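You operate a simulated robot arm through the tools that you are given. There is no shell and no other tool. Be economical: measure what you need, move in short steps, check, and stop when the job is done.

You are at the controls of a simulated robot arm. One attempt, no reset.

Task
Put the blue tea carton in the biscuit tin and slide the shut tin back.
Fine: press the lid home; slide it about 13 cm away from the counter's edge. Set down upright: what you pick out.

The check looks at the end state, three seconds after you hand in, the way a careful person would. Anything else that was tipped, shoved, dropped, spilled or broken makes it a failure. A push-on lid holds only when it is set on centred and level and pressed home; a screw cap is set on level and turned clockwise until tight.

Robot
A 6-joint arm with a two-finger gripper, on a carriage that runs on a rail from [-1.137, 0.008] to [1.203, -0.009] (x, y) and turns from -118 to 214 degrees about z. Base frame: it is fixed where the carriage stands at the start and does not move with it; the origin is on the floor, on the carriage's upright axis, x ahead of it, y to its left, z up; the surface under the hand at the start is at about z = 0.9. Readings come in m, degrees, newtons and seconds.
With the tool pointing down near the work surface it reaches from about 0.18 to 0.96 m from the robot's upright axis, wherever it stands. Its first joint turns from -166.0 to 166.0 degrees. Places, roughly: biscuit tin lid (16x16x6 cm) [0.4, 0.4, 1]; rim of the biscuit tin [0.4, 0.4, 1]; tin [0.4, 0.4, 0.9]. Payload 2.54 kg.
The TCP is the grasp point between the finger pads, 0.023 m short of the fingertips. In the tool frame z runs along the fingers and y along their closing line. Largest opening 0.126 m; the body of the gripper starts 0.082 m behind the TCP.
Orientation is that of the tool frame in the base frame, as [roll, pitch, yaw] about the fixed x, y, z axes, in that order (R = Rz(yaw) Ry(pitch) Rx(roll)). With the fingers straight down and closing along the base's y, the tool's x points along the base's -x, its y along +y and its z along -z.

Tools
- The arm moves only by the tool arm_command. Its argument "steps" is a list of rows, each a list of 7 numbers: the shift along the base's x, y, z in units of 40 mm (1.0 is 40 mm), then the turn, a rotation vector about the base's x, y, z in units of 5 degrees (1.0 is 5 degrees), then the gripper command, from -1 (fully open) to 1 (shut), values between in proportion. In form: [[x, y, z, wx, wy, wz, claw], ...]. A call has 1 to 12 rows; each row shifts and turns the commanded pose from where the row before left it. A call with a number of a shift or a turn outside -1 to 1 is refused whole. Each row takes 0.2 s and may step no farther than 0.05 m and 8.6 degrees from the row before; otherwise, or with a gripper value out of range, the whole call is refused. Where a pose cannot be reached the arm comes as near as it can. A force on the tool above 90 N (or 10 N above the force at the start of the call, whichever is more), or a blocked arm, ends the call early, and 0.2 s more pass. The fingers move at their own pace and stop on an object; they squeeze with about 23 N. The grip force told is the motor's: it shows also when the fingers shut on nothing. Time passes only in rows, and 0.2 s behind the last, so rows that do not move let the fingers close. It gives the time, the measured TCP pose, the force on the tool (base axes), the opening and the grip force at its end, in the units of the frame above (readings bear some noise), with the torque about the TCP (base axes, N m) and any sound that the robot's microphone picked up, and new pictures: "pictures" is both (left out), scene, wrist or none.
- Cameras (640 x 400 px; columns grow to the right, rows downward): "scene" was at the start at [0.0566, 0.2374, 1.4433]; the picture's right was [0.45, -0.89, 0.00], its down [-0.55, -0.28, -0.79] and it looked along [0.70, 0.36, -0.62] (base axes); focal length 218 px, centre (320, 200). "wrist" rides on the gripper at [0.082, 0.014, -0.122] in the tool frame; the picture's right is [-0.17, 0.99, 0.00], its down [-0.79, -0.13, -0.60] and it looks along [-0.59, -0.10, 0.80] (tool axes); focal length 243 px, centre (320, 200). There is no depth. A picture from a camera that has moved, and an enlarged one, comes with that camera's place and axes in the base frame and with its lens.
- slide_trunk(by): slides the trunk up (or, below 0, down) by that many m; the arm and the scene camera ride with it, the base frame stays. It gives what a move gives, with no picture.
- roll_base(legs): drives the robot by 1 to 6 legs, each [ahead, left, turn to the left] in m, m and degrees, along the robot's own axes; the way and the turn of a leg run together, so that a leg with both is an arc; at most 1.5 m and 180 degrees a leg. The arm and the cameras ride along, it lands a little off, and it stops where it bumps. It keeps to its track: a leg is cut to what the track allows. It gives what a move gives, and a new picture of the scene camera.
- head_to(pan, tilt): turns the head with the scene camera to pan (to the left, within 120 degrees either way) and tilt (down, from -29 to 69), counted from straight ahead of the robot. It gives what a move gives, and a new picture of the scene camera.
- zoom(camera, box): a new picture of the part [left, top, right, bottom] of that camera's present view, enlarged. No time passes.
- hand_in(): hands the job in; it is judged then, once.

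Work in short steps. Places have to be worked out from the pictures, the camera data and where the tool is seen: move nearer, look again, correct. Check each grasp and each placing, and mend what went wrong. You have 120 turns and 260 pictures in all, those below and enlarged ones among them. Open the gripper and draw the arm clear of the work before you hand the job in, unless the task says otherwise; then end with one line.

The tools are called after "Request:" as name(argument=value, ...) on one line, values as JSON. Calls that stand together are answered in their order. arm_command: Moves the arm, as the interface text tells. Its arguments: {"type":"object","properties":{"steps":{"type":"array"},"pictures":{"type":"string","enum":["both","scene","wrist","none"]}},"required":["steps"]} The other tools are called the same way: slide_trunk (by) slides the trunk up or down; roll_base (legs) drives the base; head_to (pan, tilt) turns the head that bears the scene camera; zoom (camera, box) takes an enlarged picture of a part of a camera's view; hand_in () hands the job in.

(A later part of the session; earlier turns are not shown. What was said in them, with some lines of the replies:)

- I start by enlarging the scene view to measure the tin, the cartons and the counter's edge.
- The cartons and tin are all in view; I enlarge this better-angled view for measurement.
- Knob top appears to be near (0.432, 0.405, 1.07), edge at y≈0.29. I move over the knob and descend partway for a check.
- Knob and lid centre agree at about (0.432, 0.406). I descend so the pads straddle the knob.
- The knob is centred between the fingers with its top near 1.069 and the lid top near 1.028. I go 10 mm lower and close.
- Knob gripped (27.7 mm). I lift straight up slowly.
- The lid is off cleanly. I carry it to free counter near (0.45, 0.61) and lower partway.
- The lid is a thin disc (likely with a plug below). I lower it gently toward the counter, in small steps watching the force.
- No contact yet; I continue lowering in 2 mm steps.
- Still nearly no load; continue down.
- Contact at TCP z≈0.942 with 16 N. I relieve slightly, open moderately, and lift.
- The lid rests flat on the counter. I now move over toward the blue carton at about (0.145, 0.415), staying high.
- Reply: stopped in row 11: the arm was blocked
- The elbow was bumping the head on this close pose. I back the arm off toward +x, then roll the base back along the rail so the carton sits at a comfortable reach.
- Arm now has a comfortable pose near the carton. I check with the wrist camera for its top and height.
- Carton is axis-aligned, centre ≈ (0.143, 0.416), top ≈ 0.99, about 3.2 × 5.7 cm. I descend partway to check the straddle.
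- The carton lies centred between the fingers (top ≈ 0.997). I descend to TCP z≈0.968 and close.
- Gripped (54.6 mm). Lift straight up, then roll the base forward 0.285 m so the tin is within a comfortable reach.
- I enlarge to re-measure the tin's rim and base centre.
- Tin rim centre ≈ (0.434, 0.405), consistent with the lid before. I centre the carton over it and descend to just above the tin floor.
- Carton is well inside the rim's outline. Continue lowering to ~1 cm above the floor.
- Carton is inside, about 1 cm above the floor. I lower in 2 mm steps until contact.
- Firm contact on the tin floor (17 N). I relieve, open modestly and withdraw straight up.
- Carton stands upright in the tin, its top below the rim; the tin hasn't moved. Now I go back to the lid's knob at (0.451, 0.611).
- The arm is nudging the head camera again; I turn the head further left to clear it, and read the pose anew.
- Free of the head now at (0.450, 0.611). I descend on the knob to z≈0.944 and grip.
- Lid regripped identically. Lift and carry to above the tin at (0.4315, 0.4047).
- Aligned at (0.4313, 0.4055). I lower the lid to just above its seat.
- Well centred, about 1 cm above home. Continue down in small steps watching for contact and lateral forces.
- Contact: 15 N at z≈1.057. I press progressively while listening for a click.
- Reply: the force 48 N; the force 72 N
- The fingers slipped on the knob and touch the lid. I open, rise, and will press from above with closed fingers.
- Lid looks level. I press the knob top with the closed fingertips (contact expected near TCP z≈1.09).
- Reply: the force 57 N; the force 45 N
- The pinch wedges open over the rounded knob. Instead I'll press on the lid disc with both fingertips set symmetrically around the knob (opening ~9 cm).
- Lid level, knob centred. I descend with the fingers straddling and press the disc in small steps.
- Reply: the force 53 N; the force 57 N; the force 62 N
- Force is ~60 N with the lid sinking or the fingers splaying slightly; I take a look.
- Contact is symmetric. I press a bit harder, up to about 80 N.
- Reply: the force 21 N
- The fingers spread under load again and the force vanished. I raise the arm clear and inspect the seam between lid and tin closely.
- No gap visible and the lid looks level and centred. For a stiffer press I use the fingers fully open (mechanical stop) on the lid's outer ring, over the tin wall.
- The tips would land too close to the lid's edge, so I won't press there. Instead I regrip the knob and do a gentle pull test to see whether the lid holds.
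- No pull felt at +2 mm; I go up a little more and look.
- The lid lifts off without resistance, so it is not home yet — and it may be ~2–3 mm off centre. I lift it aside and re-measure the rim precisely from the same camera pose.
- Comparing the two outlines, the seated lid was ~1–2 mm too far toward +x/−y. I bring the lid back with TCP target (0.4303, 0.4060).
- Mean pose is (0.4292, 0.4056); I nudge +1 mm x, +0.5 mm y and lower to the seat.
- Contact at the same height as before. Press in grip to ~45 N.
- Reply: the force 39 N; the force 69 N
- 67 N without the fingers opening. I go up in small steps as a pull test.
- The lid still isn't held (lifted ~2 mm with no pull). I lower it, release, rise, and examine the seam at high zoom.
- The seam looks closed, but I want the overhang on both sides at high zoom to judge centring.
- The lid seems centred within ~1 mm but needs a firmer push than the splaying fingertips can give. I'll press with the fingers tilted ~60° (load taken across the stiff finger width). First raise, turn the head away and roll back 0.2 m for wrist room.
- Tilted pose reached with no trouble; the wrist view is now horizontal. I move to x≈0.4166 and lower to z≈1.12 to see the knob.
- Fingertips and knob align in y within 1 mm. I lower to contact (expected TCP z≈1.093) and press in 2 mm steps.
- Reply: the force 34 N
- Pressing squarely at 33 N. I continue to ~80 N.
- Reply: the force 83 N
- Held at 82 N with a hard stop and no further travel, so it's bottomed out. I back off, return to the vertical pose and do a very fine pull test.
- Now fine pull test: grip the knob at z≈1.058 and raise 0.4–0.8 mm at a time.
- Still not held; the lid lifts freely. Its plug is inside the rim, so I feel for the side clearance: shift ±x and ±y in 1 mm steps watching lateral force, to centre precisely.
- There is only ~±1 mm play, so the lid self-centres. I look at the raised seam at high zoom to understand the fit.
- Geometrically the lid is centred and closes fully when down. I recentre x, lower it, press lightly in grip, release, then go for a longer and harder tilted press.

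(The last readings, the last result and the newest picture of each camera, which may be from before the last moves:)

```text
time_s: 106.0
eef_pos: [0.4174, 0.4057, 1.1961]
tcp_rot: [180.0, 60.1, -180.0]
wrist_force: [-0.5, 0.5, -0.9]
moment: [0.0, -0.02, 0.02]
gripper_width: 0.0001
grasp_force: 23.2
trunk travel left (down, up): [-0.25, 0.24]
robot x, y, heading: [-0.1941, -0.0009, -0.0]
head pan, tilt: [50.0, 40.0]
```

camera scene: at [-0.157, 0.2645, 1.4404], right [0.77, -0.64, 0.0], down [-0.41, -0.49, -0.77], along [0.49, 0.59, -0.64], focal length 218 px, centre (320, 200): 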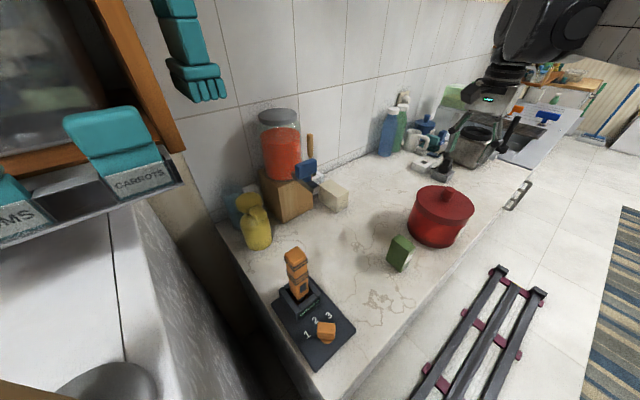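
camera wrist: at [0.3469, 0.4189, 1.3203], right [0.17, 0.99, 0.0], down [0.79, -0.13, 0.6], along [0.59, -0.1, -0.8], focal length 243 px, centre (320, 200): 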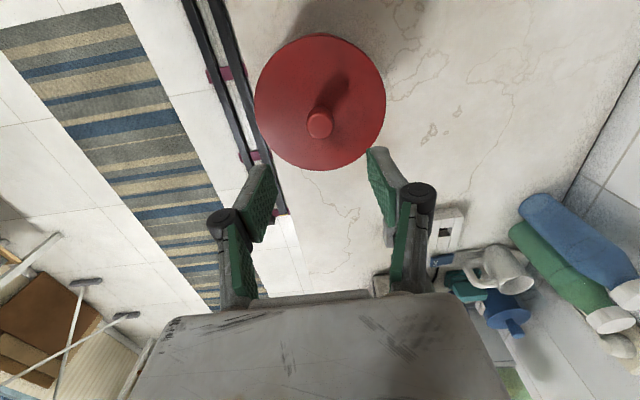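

Request:
arm_command(steps=[[0, 0, -0.8, 0, 0, 0, 1], [0, 0, -0.8, 0, 0, 0, 1], [0, 0, -0.7, 0, 0, 0, 1], [0, 0, -0.2, 0, 0, 0, 1], [0, 0, 0, 0, 0, 0, 1]], pictures="wrist")

Request:
zoom(camera="wrist", box=[150, 0, 450, 200])

```text
time_s: 107.2
eef_pos: [0.4174, 0.4061, 1.094]
tcp_rot: [-179.9, 59.9, 180.0]
wrist_force: [-0.3, -0.7, -0.5]
moment: [0.02, 0.01, 0.0]
gripper_width: 0.0
grasp_force: 22.9
trunk travel left (down, up): [-0.25, 0.24]
robot x, y, heading: [-0.1886, -0.0004, 0.2]
head pan, tilt: [50.0, 40.0]
camera wrist: at [0.2706, 0.4181, 1.0844], right [0.08, 0.99, 0.14], down [-0.12, -0.13, 0.98], along [0.99, -0.1, 0.11], focal length 243 px, centre (320, 200)
```

wrist: 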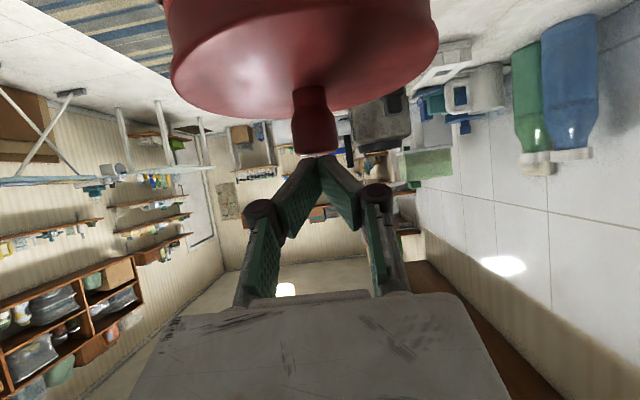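

```text
2.00 times, centred on (300, 100) of wrist
camera zoom: at [0.2706, 0.4181, 1.0844], right [0.08, 0.99, 0.14], down [-0.12, -0.13, 0.98], along [0.99, -0.1, 0.11], focal length 485 px, centre (360, 400)
```

zoom: 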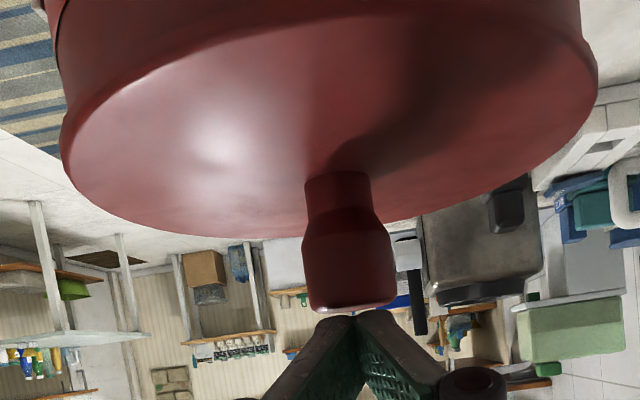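

Fingertips just above the knob, aligned. Press progressively and hold.

Request:
arm_command(steps=[[0, 0, -0.05, 0, 0, 0, 1], [0, 0, -0.05, 0, 0, 0, 1], [0, 0, -0.05, 0, 0, 0, 1], [0, 0, -0.05, 0, 0, 0, 1], [0, 0, 0, 0, 0, 0, 1]], pictures="none")

Request:
arm_command(steps=[[0, 0, -0.03, 0, 0, 0, 1], [0, 0, -0.02, 0, 0, 0, 1], [0, 0, 0, 0, 0, 0, 1], [0, 0, 0, 0, 0, 0, 1]], pictures="none")

```text
time_s: 108.4
eef_pos: [0.4176, 0.4055, 1.0923]
tcp_rot: [180.0, 60.4, -179.8]
wrist_force: [11.9, 8.4, 71.2]
moment: [0.19, -1.13, 0.12]
gripper_width: 0.0061
grasp_force: 22.3
trunk travel left (down, up): [-0.25, 0.24]
robot x, y, heading: [-0.1924, 0.0034, -0.1]
head pan, tilt: [50.0, 40.0]
```

```text
time_s: 109.0
eef_pos: [0.417, 0.4063, 1.0922]
tcp_rot: [-179.8, 60.7, -179.3]
wrist_force: [-2.6, -2.5, 46.1]
moment: [-0.02, -0.56, -0.02]
gripper_width: 0.0058
grasp_force: 23.1
trunk travel left (down, up): [-0.25, 0.24]
robot x, y, heading: [-0.1922, 0.0012, -0.0]
head pan, tilt: [50.0, 40.0]
stopped in row 2: the force on the tool passed its limit at 91 N (the readings are from after the stop); the commanded pose is now the measured one
```

91 N reached. I back off, return to vertical and repeat a tiny pull test.

Request:
arm_command(steps=[[0, 0, 0.2, 0, 0, 0, 1], [0, 0, 0.8, 0, 0, 0, 1], [0, 0, 0.9, 0, 0, 0, 1], [0, 0, 0.8, 0, 0, 0, 1]], pictures="none")

Request:
arm_command(steps=[[0, 0, 0, 0, 1, 0, 0.5], [0, 0, 0, 0, 1, 0, 0], [0, 0, 0, 0, 1, 0, 0], [0, 0, 0, 0, 1, 0, 0], [0, 0, 0, 0, 1, 0, 0], [0, 0, 0, 0, 1, 0, 0], [0, 0, 0, 0, 1, 0, 0], [0, 0, 0, 0, 1, 0, 0], [0, 0, 0, 0, 1, 0, 0], [0, 0, 0, 0, 1, 0, 0], [0, 0, 0, 0, 1, 0, 0], [0.33, 0, 0, 0, 1, 0, 0]])

Request:
zoom(camera="scene", box=[414, 200, 454, 230])

```text
time_s: 110.0
eef_pos: [0.4187, 0.4065, 1.1964]
tcp_rot: [-179.7, 60.4, -179.5]
wrist_force: [-0.7, 0.4, 0.9]
moment: [-0.03, 0.0, 0.0]
gripper_width: 0.0001
grasp_force: 23.0
trunk travel left (down, up): [-0.25, 0.24]
robot x, y, heading: [-0.1921, 0.0013, 0.0]
head pan, tilt: [50.0, 40.0]
```

```text
time_s: 112.5
eef_pos: [0.4319, 0.4064, 1.196]
tcp_rot: [179.9, 0.2, -179.8]
wrist_force: [0.2, 0.9, -0.1]
moment: [0.02, -0.05, -0.02]
gripper_width: 0.0628
grasp_force: 0.1
trunk travel left (down, up): [-0.25, 0.24]
robot x, y, heading: [-0.1886, 0.0006, 0.0]
head pan, tilt: [50.0, 40.0]
camera scene: at [-0.157, 0.2645, 1.4404], right [0.77, -0.64, 0.0], down [-0.41, -0.49, -0.77], along [0.49, 0.59, -0.64], focal length 218 px, centre (320, 200)
camera wrist: at [0.349, 0.4183, 1.3174], right [0.16, 0.99, 0.0], down [0.79, -0.13, 0.6], along [0.59, -0.1, -0.8], focal length 243 px, centre (320, 200)
```

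scene: 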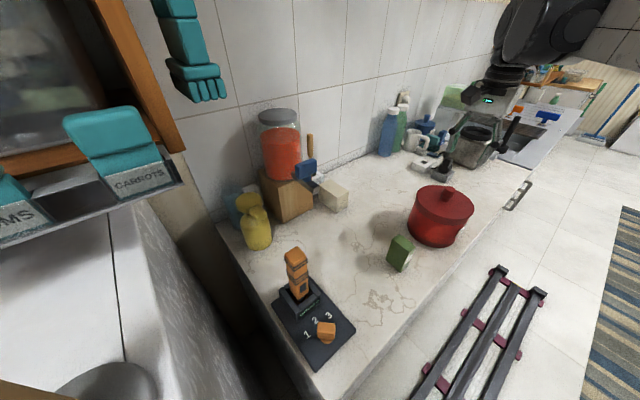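
wrist: 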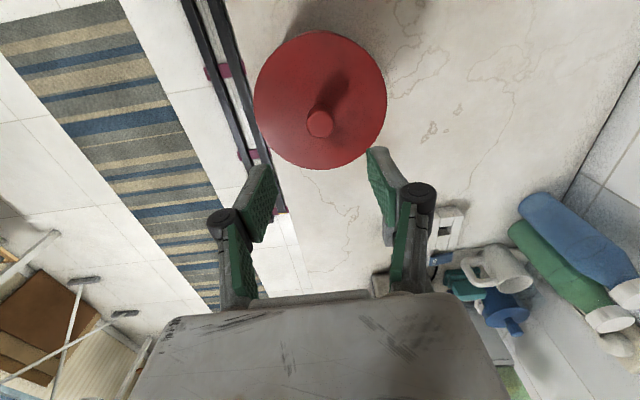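

```text
13.33 times, centred on (434, 215) of scene
camera zoom: at [-0.157, 0.2645, 1.4404], right [0.77, -0.64, 0.0], down [-0.41, -0.49, -0.77], along [0.49, 0.59, -0.64], focal length 2912 px, centre (-1200, 0)
```

zoom: 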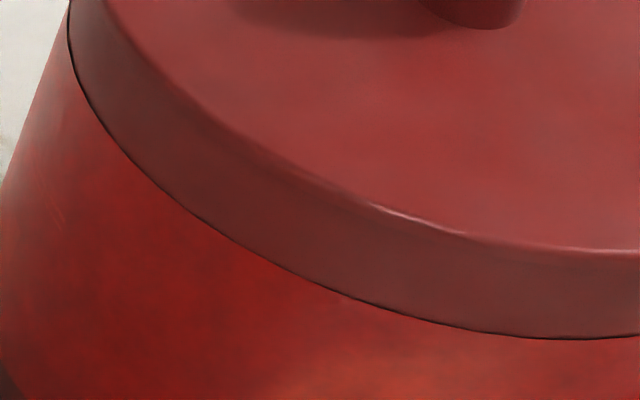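

The seam is now perfectly flush. I grip the knob and pull just ~1 mm to see whether it holds.

Request:
arm_command(steps=[[-0.02, 0, -0.9, 0, 0, 0, 0], [0, 0, -0.9, 0, 0, 0, 0], [0, 0, -0.9, 0, 0, 0, 0], [0, 0, -0.75, 0, 0, 0, 0], [0, 0, 0, 0, 0, 0, 0.5], [0, 0, 0, 0, 0, 0, 1], [0, 0, 0, 0, 0, 0, 1], [0, 0, 0, 0, 0, 0, 1]], pictures="none")

Request:
zoom(camera="scene", box=[414, 200, 454, 230])

Request:
arm_command(steps=[[0, 0, 0.025, 0, 0, 0, 1]], pictures="none")

Request:
zoom(camera="scene", box=[414, 200, 454, 230])

```text
time_s: 114.3
eef_pos: [0.4301, 0.4074, 1.0579]
tcp_rot: [180.0, 0.4, -179.8]
wrist_force: [-0.7, 0.0, -0.6]
moment: [-0.01, -0.01, 0.02]
gripper_width: 0.0281
grasp_force: 23.0
trunk travel left (down, up): [-0.25, 0.24]
robot x, y, heading: [-0.1906, 0.0024, 0.3]
head pan, tilt: [50.0, 40.0]
```

```text
13.33 times, centred on (434, 215) of scene
camera zoom: at [-0.1567, 0.2647, 1.4404], right [0.77, -0.64, 0.0], down [-0.41, -0.49, -0.77], along [0.49, 0.59, -0.64], focal length 2912 px, centre (-1200, 0)
```

zoom: 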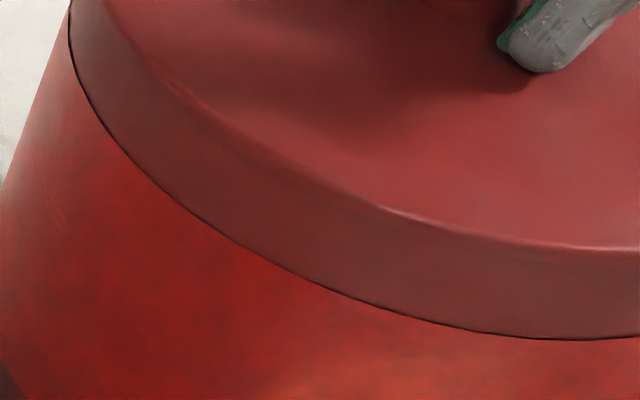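

```text
time_s: 114.8
eef_pos: [0.4328, 0.4061, 1.0589]
tcp_rot: [180.0, 0.4, -179.8]
wrist_force: [-0.1, 0.2, 0.2]
moment: [0.01, -0.02, -0.02]
gripper_width: 0.028
grasp_force: 23.0
trunk travel left (down, up): [-0.25, 0.24]
robot x, y, heading: [-0.1936, 0.0018, -0.1]
head pan, tilt: [50.0, 40.0]
```

```text
13.33 times, centred on (434, 215) of scene
camera zoom: at [-0.1567, 0.2647, 1.4404], right [0.77, -0.64, 0.0], down [-0.41, -0.49, -0.77], along [0.49, 0.59, -0.64], focal length 2912 px, centre (-1200, 0)
```

zoom: 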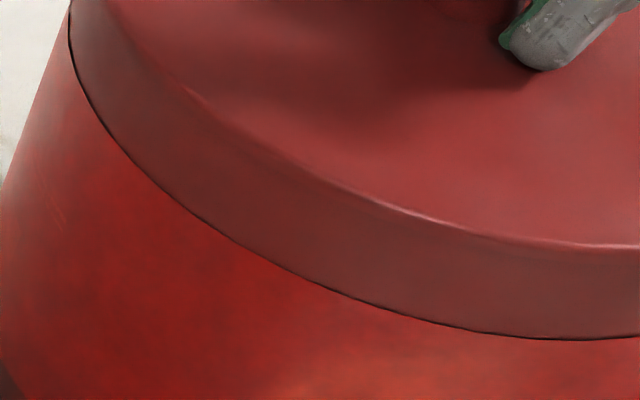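

No hold felt. Perhaps centring under load matters (pressing gave a sideways ~12 N push). I level the 0.4° tilt, raise 2 mm and feel the play along y.

Request:
arm_command(steps=[[0, 0, 0.05, 0, 0.08, 0, 1], [0, 0.025, 0, 0, 0, 0, 1], [0, 0, 0, 0, 0, 0, 1]], pictures="none")

Request:
arm_command(steps=[[0, 0.025, 0, 0, 0, 0, 1], [0, 0, 0, 0, 0, 0, 1]], pictures="none")

Request:
arm_command(steps=[[0, -0.06, 0, 0, 0, 0, 1], [0, 0, 0, 0, 0, 0, 1]], pictures="none")

Request:
arm_command(steps=[[0, -0.025, 0, 0, 0, 0, 1], [0, 0, 0, 0, 0, 0, 1]], pictures="none")

Request:
arm_command(steps=[[0, -0.025, 0, 0, 0, 0, 1], [0, 0, 0, 0, 0, 0, 1]], pictures="none")

```text
time_s: 115.5
eef_pos: [0.4314, 0.4077, 1.0614]
tcp_rot: [179.9, 0.0, -179.9]
wrist_force: [0.0, -2.0, -1.1]
moment: [-0.04, 0.05, -0.03]
gripper_width: 0.0282
grasp_force: 22.9
trunk travel left (down, up): [-0.25, 0.24]
robot x, y, heading: [-0.1922, 0.0037, -0.2]
head pan, tilt: [50.0, 40.0]
```

```text
time_s: 116.2
eef_pos: [0.4321, 0.409, 1.0597]
tcp_rot: [179.9, 0.0, -179.9]
wrist_force: [0.6, -1.3, 0.3]
moment: [-0.06, -0.03, -0.01]
gripper_width: 0.0282
grasp_force: 22.6
trunk travel left (down, up): [-0.25, 0.24]
robot x, y, heading: [-0.1923, -0.0009, -0.2]
head pan, tilt: [50.0, 40.0]
```

```text
time_s: 116.8
eef_pos: [0.4309, 0.4054, 1.0609]
tcp_rot: [179.9, 0.0, -179.8]
wrist_force: [-0.4, 0.0, -0.6]
moment: [-0.01, -0.01, 0.0]
gripper_width: 0.0282
grasp_force: 23.4
trunk travel left (down, up): [-0.25, 0.24]
robot x, y, heading: [-0.194, 0.004, -0.3]
head pan, tilt: [50.0, 40.0]
```

```text
time_s: 117.3
eef_pos: [0.4319, 0.4064, 1.0616]
tcp_rot: [179.9, 0.0, -179.8]
wrist_force: [0.7, 0.6, -1.0]
moment: [0.09, 0.04, 0.0]
gripper_width: 0.0279
grasp_force: 22.6
trunk travel left (down, up): [-0.25, 0.24]
robot x, y, heading: [-0.1886, -0.0007, -0.2]
head pan, tilt: [50.0, 40.0]
```

```text
time_s: 118.0
eef_pos: [0.432, 0.404, 1.0614]
tcp_rot: [179.9, 0.0, -179.8]
wrist_force: [0.4, 2.5, -0.1]
moment: [0.05, 0.01, 0.04]
gripper_width: 0.0279
grasp_force: 22.7
trunk travel left (down, up): [-0.25, 0.24]
robot x, y, heading: [-0.1922, -0.0008, 0.1]
head pan, tilt: [50.0, 40.0]
```

Play is roughly ±1.8 mm. I recentre y (+2 mm) and feel x again: step +x to contact, then −x to contact.

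Request:
arm_command(steps=[[0.025, 0.05, 0, 0, 0, 0, 1], [0, 0, 0, 0, 0, 0, 1]], pictures="none")

Request:
arm_command(steps=[[0.025, 0, 0, 0, 0, 0, 1], [0, 0, 0, 0, 0, 0, 1]], pictures="none")

Request:
arm_command(steps=[[0.025, 0, 0, 0, 0, 0, 1], [0, 0, 0, 0, 0, 0, 1]], pictures="none")

Request:
arm_command(steps=[[-0.075, 0, 0, 0, 0, 0, 1], [0, 0, 0, 0, 0, 0, 1]], pictures="none")

Request:
arm_command(steps=[[-0.025, 0, 0, 0, 0, 0, 1], [0, 0, 0, 0, 0, 0, 1]], pictures="none")

Request:
arm_command(steps=[[-0.025, 0, 0, 0, 0, 0, 1], [0, 0, 0, 0, 0, 0, 1]], pictures="none")

```text
time_s: 118.5
eef_pos: [0.4333, 0.4073, 1.0616]
tcp_rot: [179.9, 0.0, -179.8]
wrist_force: [0.6, -0.1, -0.5]
moment: [-0.03, -0.02, 0.0]
gripper_width: 0.028
grasp_force: 22.9
trunk travel left (down, up): [-0.25, 0.24]
robot x, y, heading: [-0.191, -0.0003, 0.2]
head pan, tilt: [50.0, 40.0]
```

```text
time_s: 119.2
eef_pos: [0.433, 0.4059, 1.0615]
tcp_rot: [179.9, 0.1, -179.7]
wrist_force: [0.7, 0.3, -0.9]
moment: [0.04, 0.03, 0.01]
gripper_width: 0.0282
grasp_force: 22.9
trunk travel left (down, up): [-0.25, 0.24]
robot x, y, heading: [-0.193, 0.0057, -0.1]
head pan, tilt: [50.0, 40.0]
```

```text
time_s: 119.8
eef_pos: [0.4353, 0.407, 1.0617]
tcp_rot: [180.0, 0.0, -179.9]
wrist_force: [-3.0, 1.3, -0.2]
moment: [-0.02, 0.02, 0.0]
gripper_width: 0.028
grasp_force: 22.9
trunk travel left (down, up): [-0.25, 0.24]
robot x, y, heading: [-0.1937, -0.0022, 0.3]
head pan, tilt: [50.0, 40.0]
```

```text
time_s: 120.3
eef_pos: [0.4314, 0.4066, 1.0605]
tcp_rot: [179.9, -0.1, -179.8]
wrist_force: [0.7, 1.0, -0.8]
moment: [0.01, 0.02, 0.01]
gripper_width: 0.0283
grasp_force: 23.5
trunk travel left (down, up): [-0.25, 0.24]
robot x, y, heading: [-0.19, 0.002, -0.1]
head pan, tilt: [50.0, 40.0]
```

```text
time_s: 121.0
eef_pos: [0.431, 0.4062, 1.0606]
tcp_rot: [179.9, 0.0, -179.8]
wrist_force: [2.1, 0.1, -0.5]
moment: [0.02, -0.05, 0.02]
gripper_width: 0.0284
grasp_force: 23.2
trunk travel left (down, up): [-0.25, 0.24]
robot x, y, heading: [-0.1938, 0.0006, 0.0]
head pan, tilt: [50.0, 40.0]
```

```text
time_s: 121.5
eef_pos: [0.43, 0.4065, 1.0612]
tcp_rot: [180.0, 0.0, -179.8]
wrist_force: [1.7, -1.2, 0.3]
moment: [-0.02, -0.04, 0.01]
gripper_width: 0.0278
grasp_force: 22.4
trunk travel left (down, up): [-0.25, 0.24]
robot x, y, heading: [-0.1866, -0.0016, -0.3]
head pan, tilt: [50.0, 40.0]
```

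Clearance ±1.75 mm; centre is +1.8 mm in x from here, y about right. I recentre, lower and press in grip.

Request:
arm_command(steps=[[0.045, 0, 0, 0, 0, 0, 1], [0, 0, -0.05, 0, 0, 0, 1], [0, 0, -0.05, 0, 0, 0, 1], [0, 0, 0, 0, 0, 0, 1]], pictures="none")

Request:
arm_command(steps=[[0, 0, -0.05, 0, 0, 0, 1], [0.01, 0.01, -0.05, 0, 0, 0, 1], [0, 0, 0, 0, 0, 0, 1]], pictures="none")

Request:
arm_command(steps=[[0.01, 0.01, -0.05, 0, 0, 0, 1], [0, 0, 0, 0, 0, 0, 1], [0, 0, 0, 0, 0, 0, 1]], pictures="none")

```text
time_s: 122.5
eef_pos: [0.4307, 0.4063, 1.058]
tcp_rot: [179.9, -0.1, -179.7]
wrist_force: [0.5, 2.0, 8.4]
moment: [0.03, -0.63, 0.05]
gripper_width: 0.028
grasp_force: 23.0
trunk travel left (down, up): [-0.25, 0.24]
robot x, y, heading: [-0.1937, 0.002, 0.2]
head pan, tilt: [50.0, 40.0]
```

```text
time_s: 123.3
eef_pos: [0.4308, 0.4062, 1.0536]
tcp_rot: [179.9, 0.0, -179.8]
wrist_force: [0.3, 0.5, 22.9]
moment: [0.0, 0.0, 0.04]
gripper_width: 0.0281
grasp_force: 22.6
trunk travel left (down, up): [-0.25, 0.24]
robot x, y, heading: [-0.1907, 0.0016, -0.2]
head pan, tilt: [50.0, 40.0]
```

```text
time_s: 124.2
eef_pos: [0.4311, 0.407, 1.0536]
tcp_rot: [179.8, 0.0, -179.8]
wrist_force: [6.8, 3.8, 57.7]
moment: [0.03, -0.21, 0.06]
gripper_width: 0.028
grasp_force: 23.0
trunk travel left (down, up): [-0.25, 0.24]
robot x, y, heading: [-0.1907, -0.0009, 0.0]
head pan, tilt: [50.0, 40.0]
```

This time it sank ~4 mm with modest force before stopping. I unload and pull gently to see if it holds now.

Request:
arm_command(steps=[[-0.01, -0.01, 0.08, 0, 0, 0, 1], [0, 0, 0.03, 0, 0, 0, 1], [0, 0, 0, 0, 0, 0, 1]], pictures="none")

Request:
arm_command(steps=[[0, 0, 0.025, 0, 0, 0, 1], [0, 0, 0, 0, 0, 0, 1]], pictures="none")

Request:
zoom(camera="scene", box=[390, 170, 490, 260])

```text
time_s: 125.0
eef_pos: [0.4322, 0.4077, 1.0541]
tcp_rot: [179.9, 0.0, -179.7]
wrist_force: [-0.3, 0.7, -0.5]
moment: [0.01, 0.05, 0.01]
gripper_width: 0.0278
grasp_force: 22.7
trunk travel left (down, up): [-0.25, 0.24]
robot x, y, heading: [-0.1931, 0.0003, -0.2]
head pan, tilt: [50.0, 40.0]
```

```text
time_s: 125.5
eef_pos: [0.4321, 0.4077, 1.0553]
tcp_rot: [179.9, 0.0, -179.8]
wrist_force: [-0.4, -1.1, 0.0]
moment: [-0.02, 0.03, 0.0]
gripper_width: 0.0278
grasp_force: 22.5
trunk travel left (down, up): [-0.25, 0.24]
robot x, y, heading: [-0.1914, -0.0018, 0.0]
head pan, tilt: [50.0, 40.0]
```

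```text
4.44 times, centred on (440, 215) of scene
camera zoom: at [-0.1567, 0.2647, 1.4403], right [0.77, -0.64, 0.0], down [-0.41, -0.49, -0.77], along [0.49, 0.59, -0.64], focal length 970 px, centre (-213, 133)
```

zoom: 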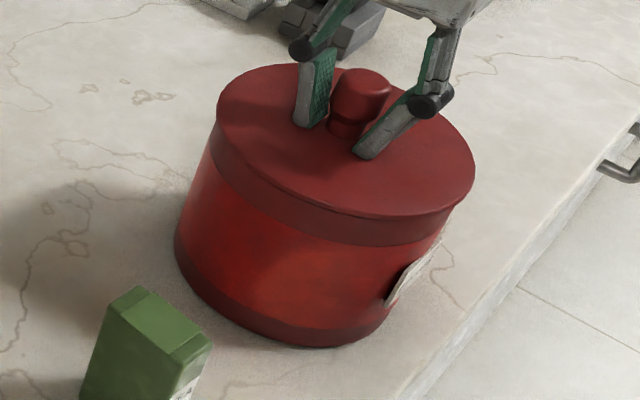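

Request:
arm_command(steps=[[0, 0, 0.04, 0, 0, 0, 1], [0, 0, 0.04, 0, 0, 0, 1], [0, 0, 0, 0, 0, 0, 1]], pictures="none")

Request:
zoom(camera="scene", box=[414, 200, 454, 230])

```text
time_s: 126.3
eef_pos: [0.4321, 0.4061, 1.0605]
tcp_rot: [179.9, 0.0, -179.8]
wrist_force: [0.4, 0.2, -1.5]
moment: [0.03, 0.02, -0.02]
gripper_width: 0.0279
grasp_force: 23.4
trunk travel left (down, up): [-0.25, 0.24]
robot x, y, heading: [-0.1918, -0.0022, 0.2]
head pan, tilt: [50.0, 40.0]
```

```text
13.33 times, centred on (434, 215) of scene
camera zoom: at [-0.1568, 0.2647, 1.4404], right [0.77, -0.64, 0.0], down [-0.41, -0.49, -0.77], along [0.49, 0.59, -0.64], focal length 2912 px, centre (-1200, 0)
```

zoom: 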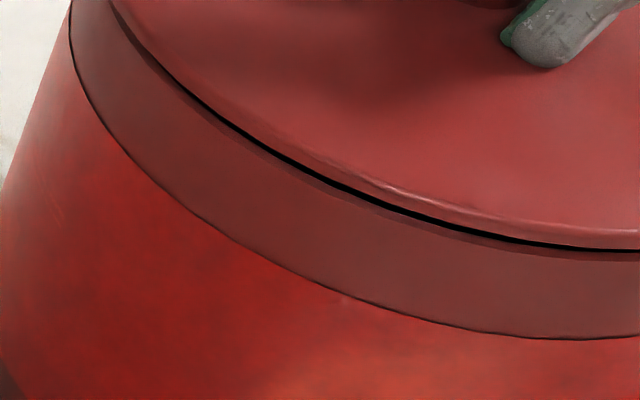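

It still lifts freely, so there's no snap detent I can feel; what matters is centred, level, fully down. I'll slide the tin now with the lid in place (dragging by the knob), then recentre and press firmly at the final place. First seat the lid and turn the head aside.

Request:
head_to(pan=62, tilt=40)

Request:
arm_command(steps=[[0, 0, -0.06, 0, 0, 0, 1], [0, 0, -0.05, 0, 0, 0, 1], [0, 0, 0, 0, 0, 0, 1]], pictures="none")

```text
time_s: 127.1
eef_pos: [0.4306, 0.4065, 1.0605]
tcp_rot: [180.0, -0.1, -179.9]
wrist_force: [0.3, 0.6, 0.4]
moment: [-0.01, 0.01, 0.0]
gripper_width: 0.0282
grasp_force: 23.5
trunk travel left (down, up): [-0.25, 0.24]
robot x, y, heading: [-0.1921, 0.0014, -0.0]
head pan, tilt: [62.0, 40.0]
camera scene: at [-0.1714, 0.2746, 1.4404], right [0.88, -0.47, 0.0], down [-0.3, -0.57, -0.77], along [0.36, 0.68, -0.64], focal length 218 px, centre (320, 200)
```

scene: 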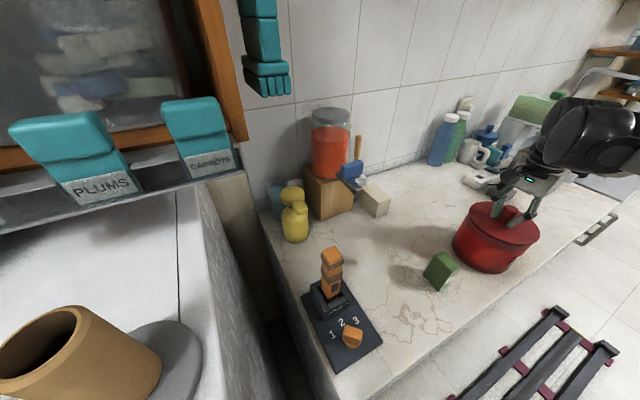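

```text
time_s: 127.9
eef_pos: [0.4318, 0.4073, 1.0552]
tcp_rot: [179.9, 0.0, -179.9]
wrist_force: [-0.5, -0.1, -0.8]
moment: [-0.03, -0.01, -0.02]
gripper_width: 0.0279
grasp_force: 23.2
trunk travel left (down, up): [-0.25, 0.24]
robot x, y, heading: [-0.1932, 0.0029, 0.0]
head pan, tilt: [62.0, 40.0]
```

Lid is at seat height with no load. Drag +y slowly, ~10.5 cm first.

Request:
arm_command(steps=[[0, 0.1, 0, 0, 0, 0, 1], [0, 0.2, 0, 0, 0, 0, 1], [0, 0.25, 0, 0, 0, 0, 1], [0, 0.25, 0, 0, 0, 0, 1], [0, 0.25, 0, 0, 0, 0, 1], [0, 0.25, 0, 0, 0, 0, 1], [0, 0.25, 0, 0, 0, 0, 1], [0, 0.25, 0, 0, 0, 0, 1], [0, 0.25, 0, 0, 0, 0, 1], [0, 0.25, 0, 0, 0, 0, 1], [0, 0.2, 0, 0, 0, 0, 1], [0, 0.1, 0, 0, 0, 0, 1]])

```text
time_s: 130.5
eef_pos: [0.4298, 0.511, 1.0559]
tcp_rot: [-180.0, 0.1, -179.8]
wrist_force: [0.5, -1.6, -0.6]
moment: [-0.07, 0.0, -0.02]
gripper_width: 0.028
grasp_force: 23.5
trunk travel left (down, up): [-0.25, 0.24]
robot x, y, heading: [-0.1918, 0.0009, 0.1]
head pan, tilt: [62.0, 40.0]
camera scene: at [-0.1715, 0.2746, 1.4404], right [0.88, -0.47, 0.0], down [-0.3, -0.57, -0.77], along [0.36, 0.68, -0.64], focal length 218 px, centre (320, 200)
camera wrist: at [0.3486, 0.5223, 1.1768], right [0.16, 0.99, 0.0], down [0.79, -0.13, 0.6], along [0.59, -0.1, -0.8], focal length 243 px, centre (320, 200)
```

scene: 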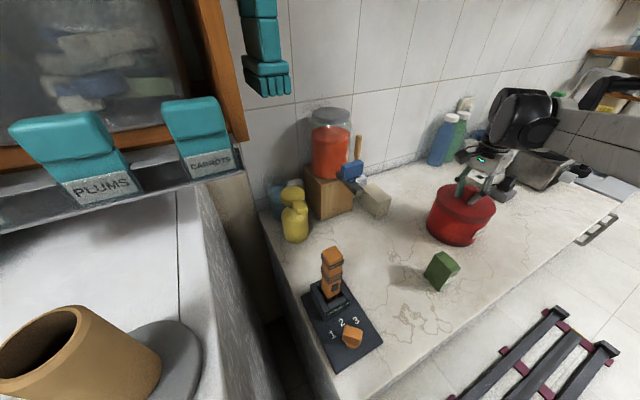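
wrist: 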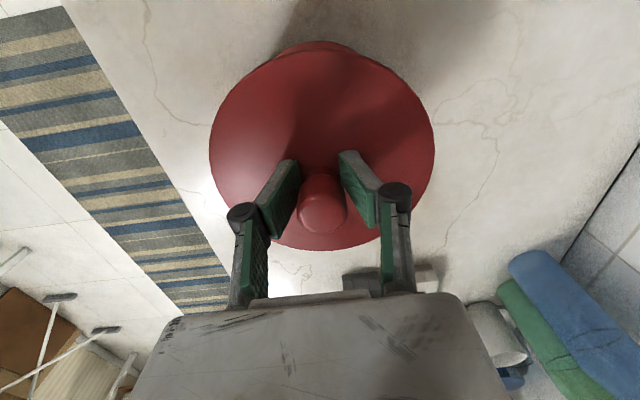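

The tin follows well. Finish the slide (+27.5 mm), then back off 1.8 mm to recentre in y.

Request:
arm_command(steps=[[0, 0.2, 0, 0, 0, 0, 1], [0, 0.2, 0, 0, 0, 0, 1], [0, 0.2, 0, 0, 0, 0, 1], [0, 0.09, 0, 0, 0, 0, 1], [0, 0, 0, 0, 0, 0, 1], [0, -0.045, 0, 0, 0, 0, 1], [0, 0, 0, 0, 0, 0, 1]], pictures="none")

Request:
zoom(camera="scene", box=[400, 150, 510, 260])

Request:
zoom(camera="scene", box=[430, 190, 490, 235])

```text
time_s: 132.1
eef_pos: [0.4324, 0.5366, 1.0559]
tcp_rot: [179.8, -0.1, -179.8]
wrist_force: [-0.4, 1.0, -0.3]
moment: [-0.01, 0.02, -0.03]
gripper_width: 0.0282
grasp_force: 22.0
trunk travel left (down, up): [-0.25, 0.24]
robot x, y, heading: [-0.1932, 0.0046, 0.1]
head pan, tilt: [62.0, 40.0]
```

```text
3.64 times, centred on (455, 205) of scene
camera zoom: at [-0.1715, 0.2746, 1.4404], right [0.88, -0.47, 0.0], down [-0.3, -0.57, -0.77], along [0.36, 0.68, -0.64], focal length 794 px, centre (-171, 182)
```

zoom: 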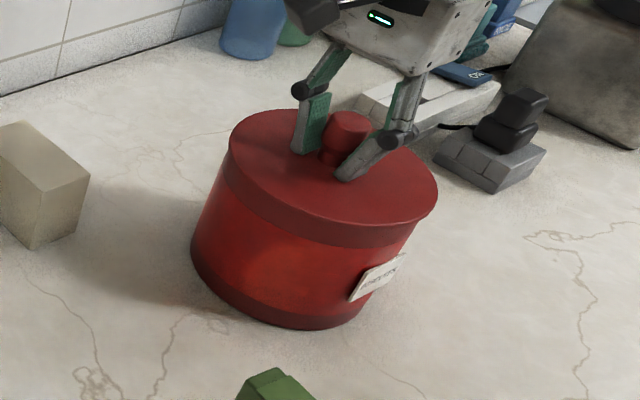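

```text
8.89 times, centred on (460, 212) of scene
camera zoom: at [-0.1715, 0.2746, 1.4404], right [0.88, -0.47, 0.0], down [-0.3, -0.57, -0.77], along [0.36, 0.68, -0.64], focal length 1941 px, centre (-924, 89)
```

zoom: 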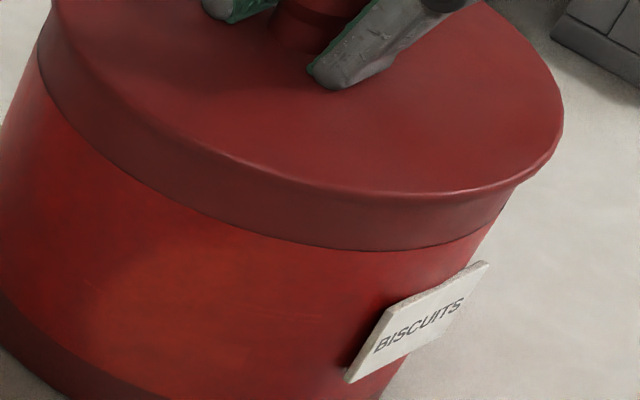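

Slid in place. I raise 2 mm and feel the x play again to recentre precisely.

Request:
arm_command(steps=[[0.025, 0, 0.05, 0, 0, 0, 1], [0, 0, 0, 0, 0, 0, 1]], pictures="none")

Request:
arm_command(steps=[[0.0125, 0, 0, 0, 0, 0, 1], [0, 0, 0, 0, 0, 0, 1]], pictures="none")

Request:
arm_command(steps=[[0.0125, 0, 0, 0, 0, 0, 1], [0, 0, 0, 0, 0, 0, 1]], pictures="none")

Request:
arm_command(steps=[[-0.075, 0, 0, 0, 0, 0, 1], [0, 0, 0, 0, 0, 0, 1]], pictures="none")

Request:
arm_command(steps=[[-0.0125, 0, 0, 0, 0, 0, 1], [0, 0, 0, 0, 0, 0, 1]], pictures="none")

Request:
arm_command(steps=[[-0.0125, 0, 0, 0, 0, 0, 1], [0, 0, 0, 0, 0, 0, 1]], pictures="none")

```text
time_s: 132.7
eef_pos: [0.433, 0.5364, 1.0558]
tcp_rot: [179.9, 0.0, -179.9]
wrist_force: [-0.5, -0.2, -0.3]
moment: [-0.02, 0.01, -0.02]
gripper_width: 0.0279
grasp_force: 22.9
trunk travel left (down, up): [-0.25, 0.24]
robot x, y, heading: [-0.1878, 0.0007, -0.2]
head pan, tilt: [62.0, 40.0]
```

```text
time_s: 133.3
eef_pos: [0.4324, 0.5374, 1.057]
tcp_rot: [179.8, 0.1, -179.9]
wrist_force: [-0.4, 0.1, -0.7]
moment: [0.0, -0.01, 0.02]
gripper_width: 0.0278
grasp_force: 22.9
trunk travel left (down, up): [-0.25, 0.24]
robot x, y, heading: [-0.1913, 0.0008, 0.1]
head pan, tilt: [62.0, 40.0]
```

```text
time_s: 133.9
eef_pos: [0.4334, 0.5365, 1.0581]
tcp_rot: [179.9, 0.0, -179.9]
wrist_force: [-0.9, 0.9, -0.7]
moment: [0.04, 0.04, 0.01]
gripper_width: 0.0278
grasp_force: 23.5
trunk travel left (down, up): [-0.25, 0.24]
robot x, y, heading: [-0.1914, 0.0026, -0.2]
head pan, tilt: [62.0, 40.0]
```

```text
time_s: 134.5
eef_pos: [0.4306, 0.5365, 1.0589]
tcp_rot: [179.9, 0.0, -179.8]
wrist_force: [0.0, -0.5, 0.0]
moment: [0.02, -0.02, 0.0]
gripper_width: 0.028
grasp_force: 23.1
trunk travel left (down, up): [-0.25, 0.24]
robot x, y, heading: [-0.1907, -0.0003, 0.2]
head pan, tilt: [62.0, 40.0]
```

```text
time_s: 135.1
eef_pos: [0.4312, 0.5364, 1.0572]
tcp_rot: [179.8, 0.0, -179.8]
wrist_force: [1.0, 0.6, -0.1]
moment: [-0.02, -0.02, 0.02]
gripper_width: 0.0281
grasp_force: 23.4
trunk travel left (down, up): [-0.25, 0.24]
robot x, y, heading: [-0.1893, -0.0001, 0.1]
head pan, tilt: [62.0, 40.0]
```

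```text
time_s: 135.7
eef_pos: [0.4293, 0.5368, 1.0577]
tcp_rot: [179.9, 0.1, -179.8]
wrist_force: [2.1, 0.6, -0.2]
moment: [0.01, -0.05, 0.02]
gripper_width: 0.0279
grasp_force: 22.9
trunk travel left (down, up): [-0.25, 0.24]
robot x, y, heading: [-0.1912, 0.0029, -0.2]
head pan, tilt: [62.0, 40.0]
```

Centre is about +2.1 mm from here. I recentre, lower, press in grip to ~50 N, then release and rise for the firm tilted press.

Request:
arm_command(steps=[[0.053, 0, 0, 0, 0, 0, 1], [0, 0, -0.05, 0, 0, 0, 1], [0, 0, -0.05, 0, 0, 0, 1], [0, 0, -0.04, 0, 0, 0, 1], [0, 0, 0, 0, 0, 0, 1], [0, 0, 0, 0, 0, 0, 1]], pictures="none")

Request:
arm_command(steps=[[0, 0, 0.06, 0, 0, 0, 0.6], [0, 0, 0, 0, 0, 0, 0.2], [0, 0, 0, 0, 0, 0, 0], [0, 0, 0, 0, 0, 0, 0], [0, 0, 0.6, 0, 0, 0, 0], [0, 0, 0.9, 0, 0, 0, 0], [0, 0, 0.9, 0, 0, 0, 0.5], [0, 0, 0.9, 0, 0, 0, 1], [0, 0, 0.2, 0, 0, 0, 1]], pictures="none")

Request:
arm_command(steps=[[-0.35, 0, 0, 0, -1, 0, 1], [0, 0, 0, 0, -1, 0, 1], [0, 0, 0, 0, -1, 0, 1], [0, 0, 0, 0, -1, 0, 1], [0, 0, 0, 0, -1, 0, 1], [0, 0, 0, 0, -1, 0, 1], [0, 0, 0, 0, -1, 0, 1], [0, 0, 0, 0, -1, 0, 1], [0, 0, 0, 0, -1, 0, 1], [0, 0, 0, 0, -1, 0, 1], [0, 0, 0, 0, -1, 0, 1], [0, 0, 0, 0, -1, 0, 1]], pictures="none")

Request:
arm_command(steps=[[0, 0, -0.8, 0, 0, 0, 1], [0, 0, -0.8, 0, 0, 0, 1], [0, 0, -0.7, 0, 0, 0, 1], [0, 0, 0, 0, 0, 0, 1]], pictures="wrist")

Request:
zoom(camera="wrist", box=[150, 0, 450, 200])

```text
time_s: 137.1
eef_pos: [0.4311, 0.536, 1.0539]
tcp_rot: [179.8, 0.0, -179.9]
wrist_force: [11.6, 9.8, 41.8]
moment: [0.18, -0.45, 0.11]
gripper_width: 0.0279
grasp_force: 23.7
trunk travel left (down, up): [-0.25, 0.24]
robot x, y, heading: [-0.1955, -0.0002, 0.0]
head pan, tilt: [62.0, 40.0]
```

```text
time_s: 139.1
eef_pos: [0.4322, 0.5355, 1.1944]
tcp_rot: [179.8, 0.0, -179.9]
wrist_force: [-0.3, -0.2, -0.1]
moment: [0.0, 0.01, -0.02]
gripper_width: 0.0
grasp_force: 22.5
trunk travel left (down, up): [-0.25, 0.24]
robot x, y, heading: [-0.1902, 0.0011, 0.3]
head pan, tilt: [62.0, 40.0]
```

```text
time_s: 141.7
eef_pos: [0.4177, 0.5376, 1.1942]
tcp_rot: [-179.6, 60.1, -179.7]
wrist_force: [0.0, -0.2, 0.2]
moment: [0.01, -0.02, 0.03]
gripper_width: 0.0
grasp_force: 23.0
trunk travel left (down, up): [-0.25, 0.24]
robot x, y, heading: [-0.1911, 0.0021, 0.2]
head pan, tilt: [62.0, 40.0]
```

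```text
time_s: 142.7
eef_pos: [0.4172, 0.5378, 1.1023]
tcp_rot: [-179.7, 60.0, -179.5]
wrist_force: [-0.1, 0.5, 0.0]
moment: [0.01, -0.03, -0.02]
gripper_width: 0.0002
grasp_force: 22.8
trunk travel left (down, up): [-0.25, 0.24]
robot x, y, heading: [-0.1914, 0.002, -0.0]
head pan, tilt: [62.0, 40.0]
camera wrist: at [0.2705, 0.5487, 1.0914], right [0.08, 0.99, 0.14], down [-0.12, -0.13, 0.98], along [0.99, -0.1, 0.11], focal length 243 px, centre (320, 200)
```

wrist: 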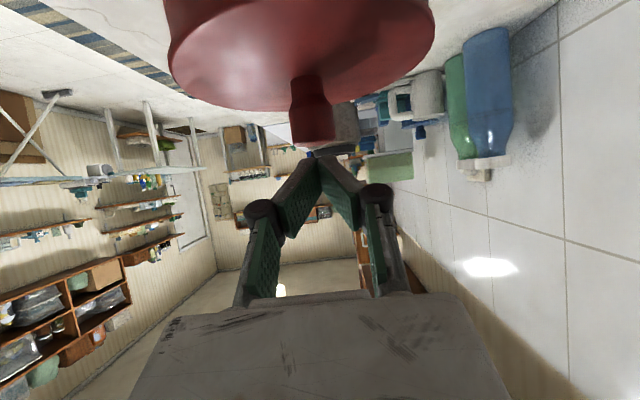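

```text
2.00 times, centred on (300, 100) of wrist
camera zoom: at [0.2705, 0.5487, 1.0914], right [0.08, 0.99, 0.14], down [-0.12, -0.13, 0.98], along [0.99, -0.1, 0.11], focal length 485 px, centre (360, 400)
```

zoom: 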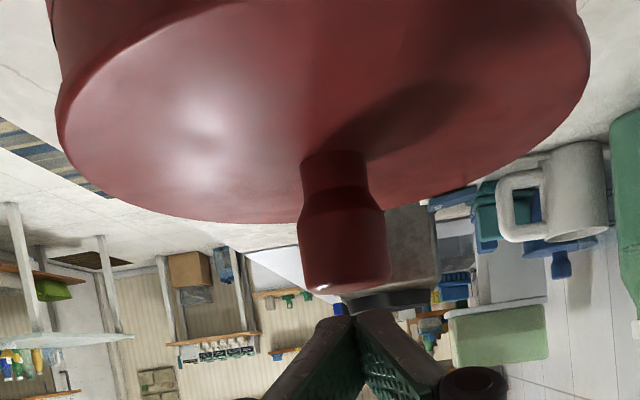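

Aligned within ~1.5 mm; nudge −1 mm y and press to the limit gradually.

Request:
arm_command(steps=[[0, -0.03, -0.2, 0, 0, 0, 1], [0, 0, -0.05, 0, 0, 0, 1], [0, 0, -0.05, 0, 0, 0, 1], [0, 0, -0.05, 0, 0, 0, 1], [0, 0, 0, 0, 0, 0, 1], [0, 0, 0, 0, 0, 0, 1]], pictures="none")

Request:
arm_command(steps=[[0, 0, -0.02, 0, 0, 0, 1], [0, 0, 0, 0, 0, 0, 1], [0, 0, 0, 0, 0, 0, 1]], pictures="none")

```text
time_s: 144.1
eef_pos: [0.4158, 0.5345, 1.0924]
tcp_rot: [-179.8, 60.2, -179.5]
wrist_force: [10.9, 11.2, 60.5]
moment: [0.23, -0.97, 0.15]
gripper_width: 0.006
grasp_force: 22.4
trunk travel left (down, up): [-0.25, 0.24]
robot x, y, heading: [-0.1918, 0.0005, -0.1]
head pan, tilt: [62.0, 40.0]
```

```text
time_s: 144.9
eef_pos: [0.4151, 0.5334, 1.0919]
tcp_rot: [-179.6, 60.3, -179.4]
wrist_force: [8.1, 10.3, 71.5]
moment: [0.23, -0.98, 0.16]
gripper_width: 0.0061
grasp_force: 23.1
trunk travel left (down, up): [-0.25, 0.24]
robot x, y, heading: [-0.1958, 0.0019, -0.2]
head pan, tilt: [62.0, 40.0]
```

Request:
arm_command(steps=[[0.02, 0.03, -0.02, 0, 0, 0, 1], [0, 0, -0.015, 0, 0, 0, 1], [0, 0, 0, 0, 0, 0, 1], [0, 0, 0, 0, 0, 0, 1]], pictures="none")

Request:
zoom(camera="wrist", box=[150, 0, 450, 200])

```text
time_s: 145.9
eef_pos: [0.4163, 0.5341, 1.0908]
tcp_rot: [-179.7, 60.5, -179.5]
wrist_force: [-1.9, 1.4, 77.7]
moment: [0.03, -0.91, 0.0]
gripper_width: 0.006
grasp_force: 23.4
trunk travel left (down, up): [-0.25, 0.24]
robot x, y, heading: [-0.1915, 0.0038, -0.0]
head pan, tilt: [62.0, 40.0]
```

```text
2.00 times, centred on (300, 100) of wrist
camera zoom: at [0.2687, 0.5456, 1.0799], right [0.08, 0.99, 0.14], down [-0.13, -0.13, 0.98], along [0.99, -0.1, 0.12], focal length 485 px, centre (360, 400)
```

zoom: 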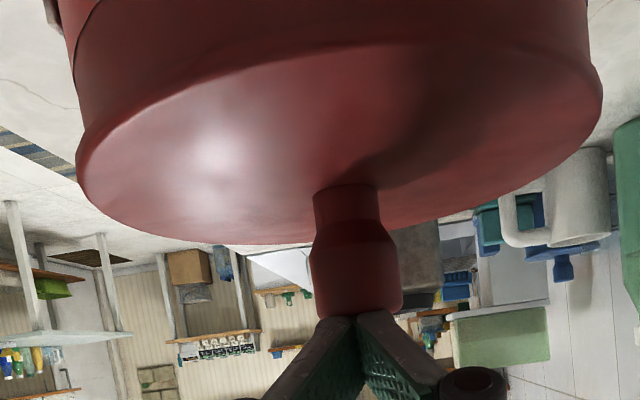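

A clean, purely vertical 78 N press, lid looking symmetric on the tin. One more slight increment, then withdraw upward.

Request:
arm_command(steps=[[0, 0, -0.015, 0, 0, 0, 1], [0, 0, 0, 0, 0, 0, 1], [0, 0, 0, 0, 0, 0, 1], [0, 0, 0, 0, 0, 0, 1], [0, 0, 0, 0, 0, 0, 1]], pictures="none")

Request:
arm_command(steps=[[0, 0, 0.2, 0, 0, 0, 1], [0, 0, 0.8, 0, 0, 0, 1], [0, 0, 0.9, 0, 0, 0, 1], [0, 0, 0.9, 0, 0, 0, 1], [0, 0, 0.9, 0, 0, 0, 1]], pictures="none")

Request:
arm_command(steps=[[0, 0, 0, 0, 1, 0, 0.5], [0, 0, 0, 0, 1, 0, 0], [0, 0, 0, 0, 1, 0, 0], [0, 0, 0, 0, 1, 0, 0], [0, 0, 0, 0, 1, 0, 0], [0, 0, 0, 0, 1, 0, 0], [0, 0, 0, 0, 1, 0, 0], [0, 0, 0, 0, 1, 0, 0], [0, 0, 0, 0, 1, 0, 0], [0, 0, 0, 0, 1, 0, 0], [0, 0, 0, 0, 1, 0, 0], [0.33, 0, 0, 0, 1, 0, 0]])

Request:
zoom(camera="scene", box=[400, 150, 510, 260])

Request:
zoom(camera="wrist", box=[220, 0, 420, 200])

```text
time_s: 147.1
eef_pos: [0.4155, 0.5336, 1.0922]
tcp_rot: [-179.6, 60.5, -179.5]
wrist_force: [-1.7, 1.2, 83.1]
moment: [0.02, -1.01, 0.02]
gripper_width: 0.0061
grasp_force: 23.5
trunk travel left (down, up): [-0.25, 0.24]
robot x, y, heading: [-0.1935, 0.0058, 0.1]
head pan, tilt: [62.0, 40.0]
```

```text
time_s: 148.3
eef_pos: [0.4203, 0.5382, 1.2324]
tcp_rot: [-179.7, 59.9, -179.4]
wrist_force: [0.8, 0.8, -0.3]
moment: [0.03, -0.02, -0.01]
gripper_width: 0.0003
grasp_force: 23.2
trunk travel left (down, up): [-0.25, 0.24]
robot x, y, heading: [-0.1913, 0.0049, -0.0]
head pan, tilt: [62.0, 40.0]
```

```text
time_s: 150.9
eef_pos: [0.4324, 0.5356, 1.2334]
tcp_rot: [179.8, -0.1, -179.7]
wrist_force: [0.0, 0.1, 0.9]
moment: [0.05, -0.06, -0.01]
gripper_width: 0.0632
grasp_force: 0.0
trunk travel left (down, up): [-0.25, 0.24]
robot x, y, heading: [-0.1919, 0.0022, -0.0]
head pan, tilt: [62.0, 40.0]
camera scene: at [-0.1719, 0.2745, 1.4404], right [0.88, -0.47, 0.0], down [-0.3, -0.57, -0.77], along [0.36, 0.68, -0.64], focal length 218 px, centre (320, 200)
camera wrist: at [0.3492, 0.5478, 1.3554], right [0.16, 0.99, 0.0], down [0.79, -0.13, 0.6], along [0.59, -0.1, -0.8], focal length 243 px, centre (320, 200)
```

scene: 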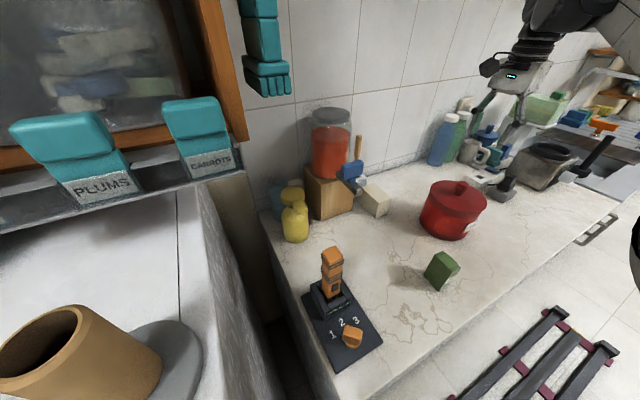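
wrist: 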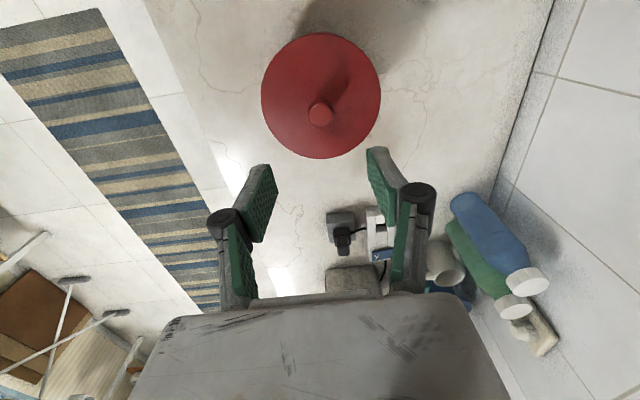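

```text
3.64 times, centred on (455, 205) of scene
camera zoom: at [-0.1719, 0.2745, 1.4404], right [0.88, -0.47, 0.0], down [-0.3, -0.57, -0.77], along [0.36, 0.68, -0.64], focal length 794 px, centre (-171, 182)
```

zoom: 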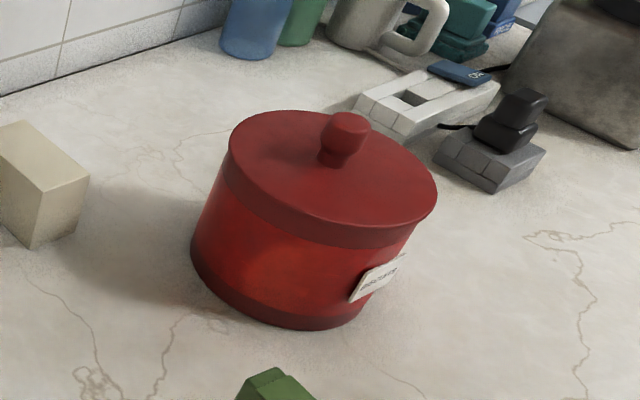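

```text
2.00 times, centred on (320, 100) of wrist
camera zoom: at [0.3492, 0.5478, 1.3554], right [0.16, 0.99, 0.0], down [0.79, -0.13, 0.6], along [0.59, -0.1, -0.8], focal length 485 px, centre (320, 400)
```

zoom: 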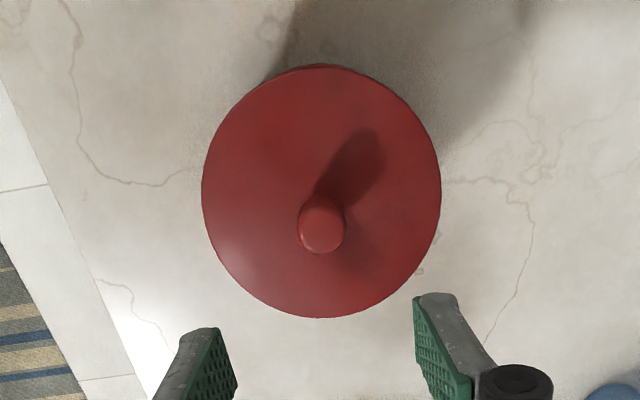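

The lid sits flush, level and centred; tin moved from y≈0.406 to ≈0.536 (13 cm), other objects untouched. I open the gripper and draw the arm up and clear.

Request:
arm_command(steps=[[0, 0, 0.9, 0, 0, 0, -1], [0, -0.3, 0.9, 0, 0, 0, -1], [0, -0.8, 0.3, 0, 0, 0, -1], [0, -0.8, 0, 0, 0, 0, -1], [0, -0.8, 0, 0, 0, 0, -1], [0, -0.8, 0, 0, 0, 0, -1], [0, 0, 0, 0, 0, 0, -1]])

Request:
zoom(camera="scene", box=[425, 170, 495, 215])

```text
time_s: 152.5
eef_pos: [0.4317, 0.3943, 1.3185]
tcp_rot: [179.9, 0.0, -179.8]
wrist_force: [-0.6, -1.0, 0.0]
moment: [0.08, -0.02, 0.01]
gripper_width: 0.1259
grasp_force: 0.1
trunk travel left (down, up): [-0.25, 0.24]
robot x, y, heading: [-0.1925, 0.0014, 0.1]
head pan, tilt: [62.0, 40.0]
camera scene: at [-0.1717, 0.2739, 1.4405], right [0.88, -0.47, 0.0], down [-0.3, -0.57, -0.77], along [0.36, 0.68, -0.64], focal length 218 px, centre (320, 200)
camera wrist: at [0.3486, 0.4063, 1.4404], right [0.16, 0.99, 0.0], down [0.79, -0.13, 0.6], along [0.59, -0.1, -0.8], focal length 243 px, centre (320, 200)
```

scene: 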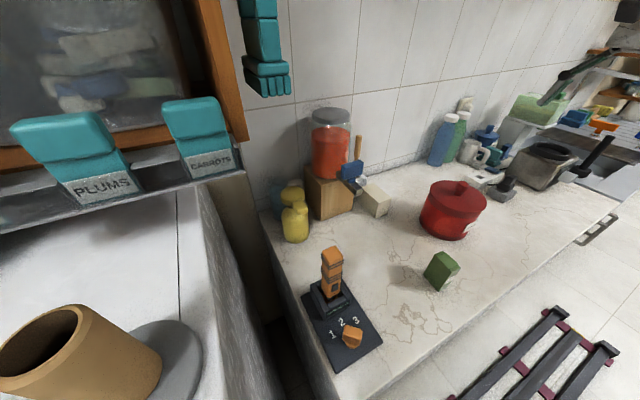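
wrist: 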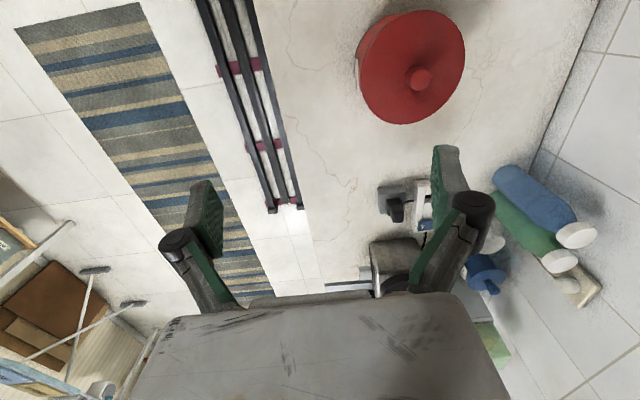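

```text
8.89 times, centred on (460, 192) of scene
camera zoom: at [-0.1717, 0.2739, 1.4405], right [0.88, -0.47, 0.0], down [-0.3, -0.57, -0.77], along [0.36, 0.68, -0.64], focal length 1941 px, centre (-924, 267)
```

zoom: 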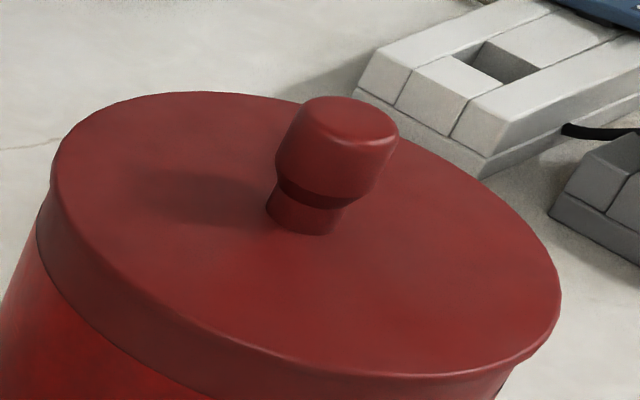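

The arm is clear, the gripper is open, and the lid is flush and level. I'm handing in.

Request:
hand_in()

```text
The job is handed in.
```

The blue tea carton is upright in the biscuit tin and the tin is about 13 cm further back from the counter's edge. The lid is centred, level and flush after a final press of about 83 N. I never heard or felt it snap on: it lifted freely in every pull test, and I didn't repeat the test after that last press.
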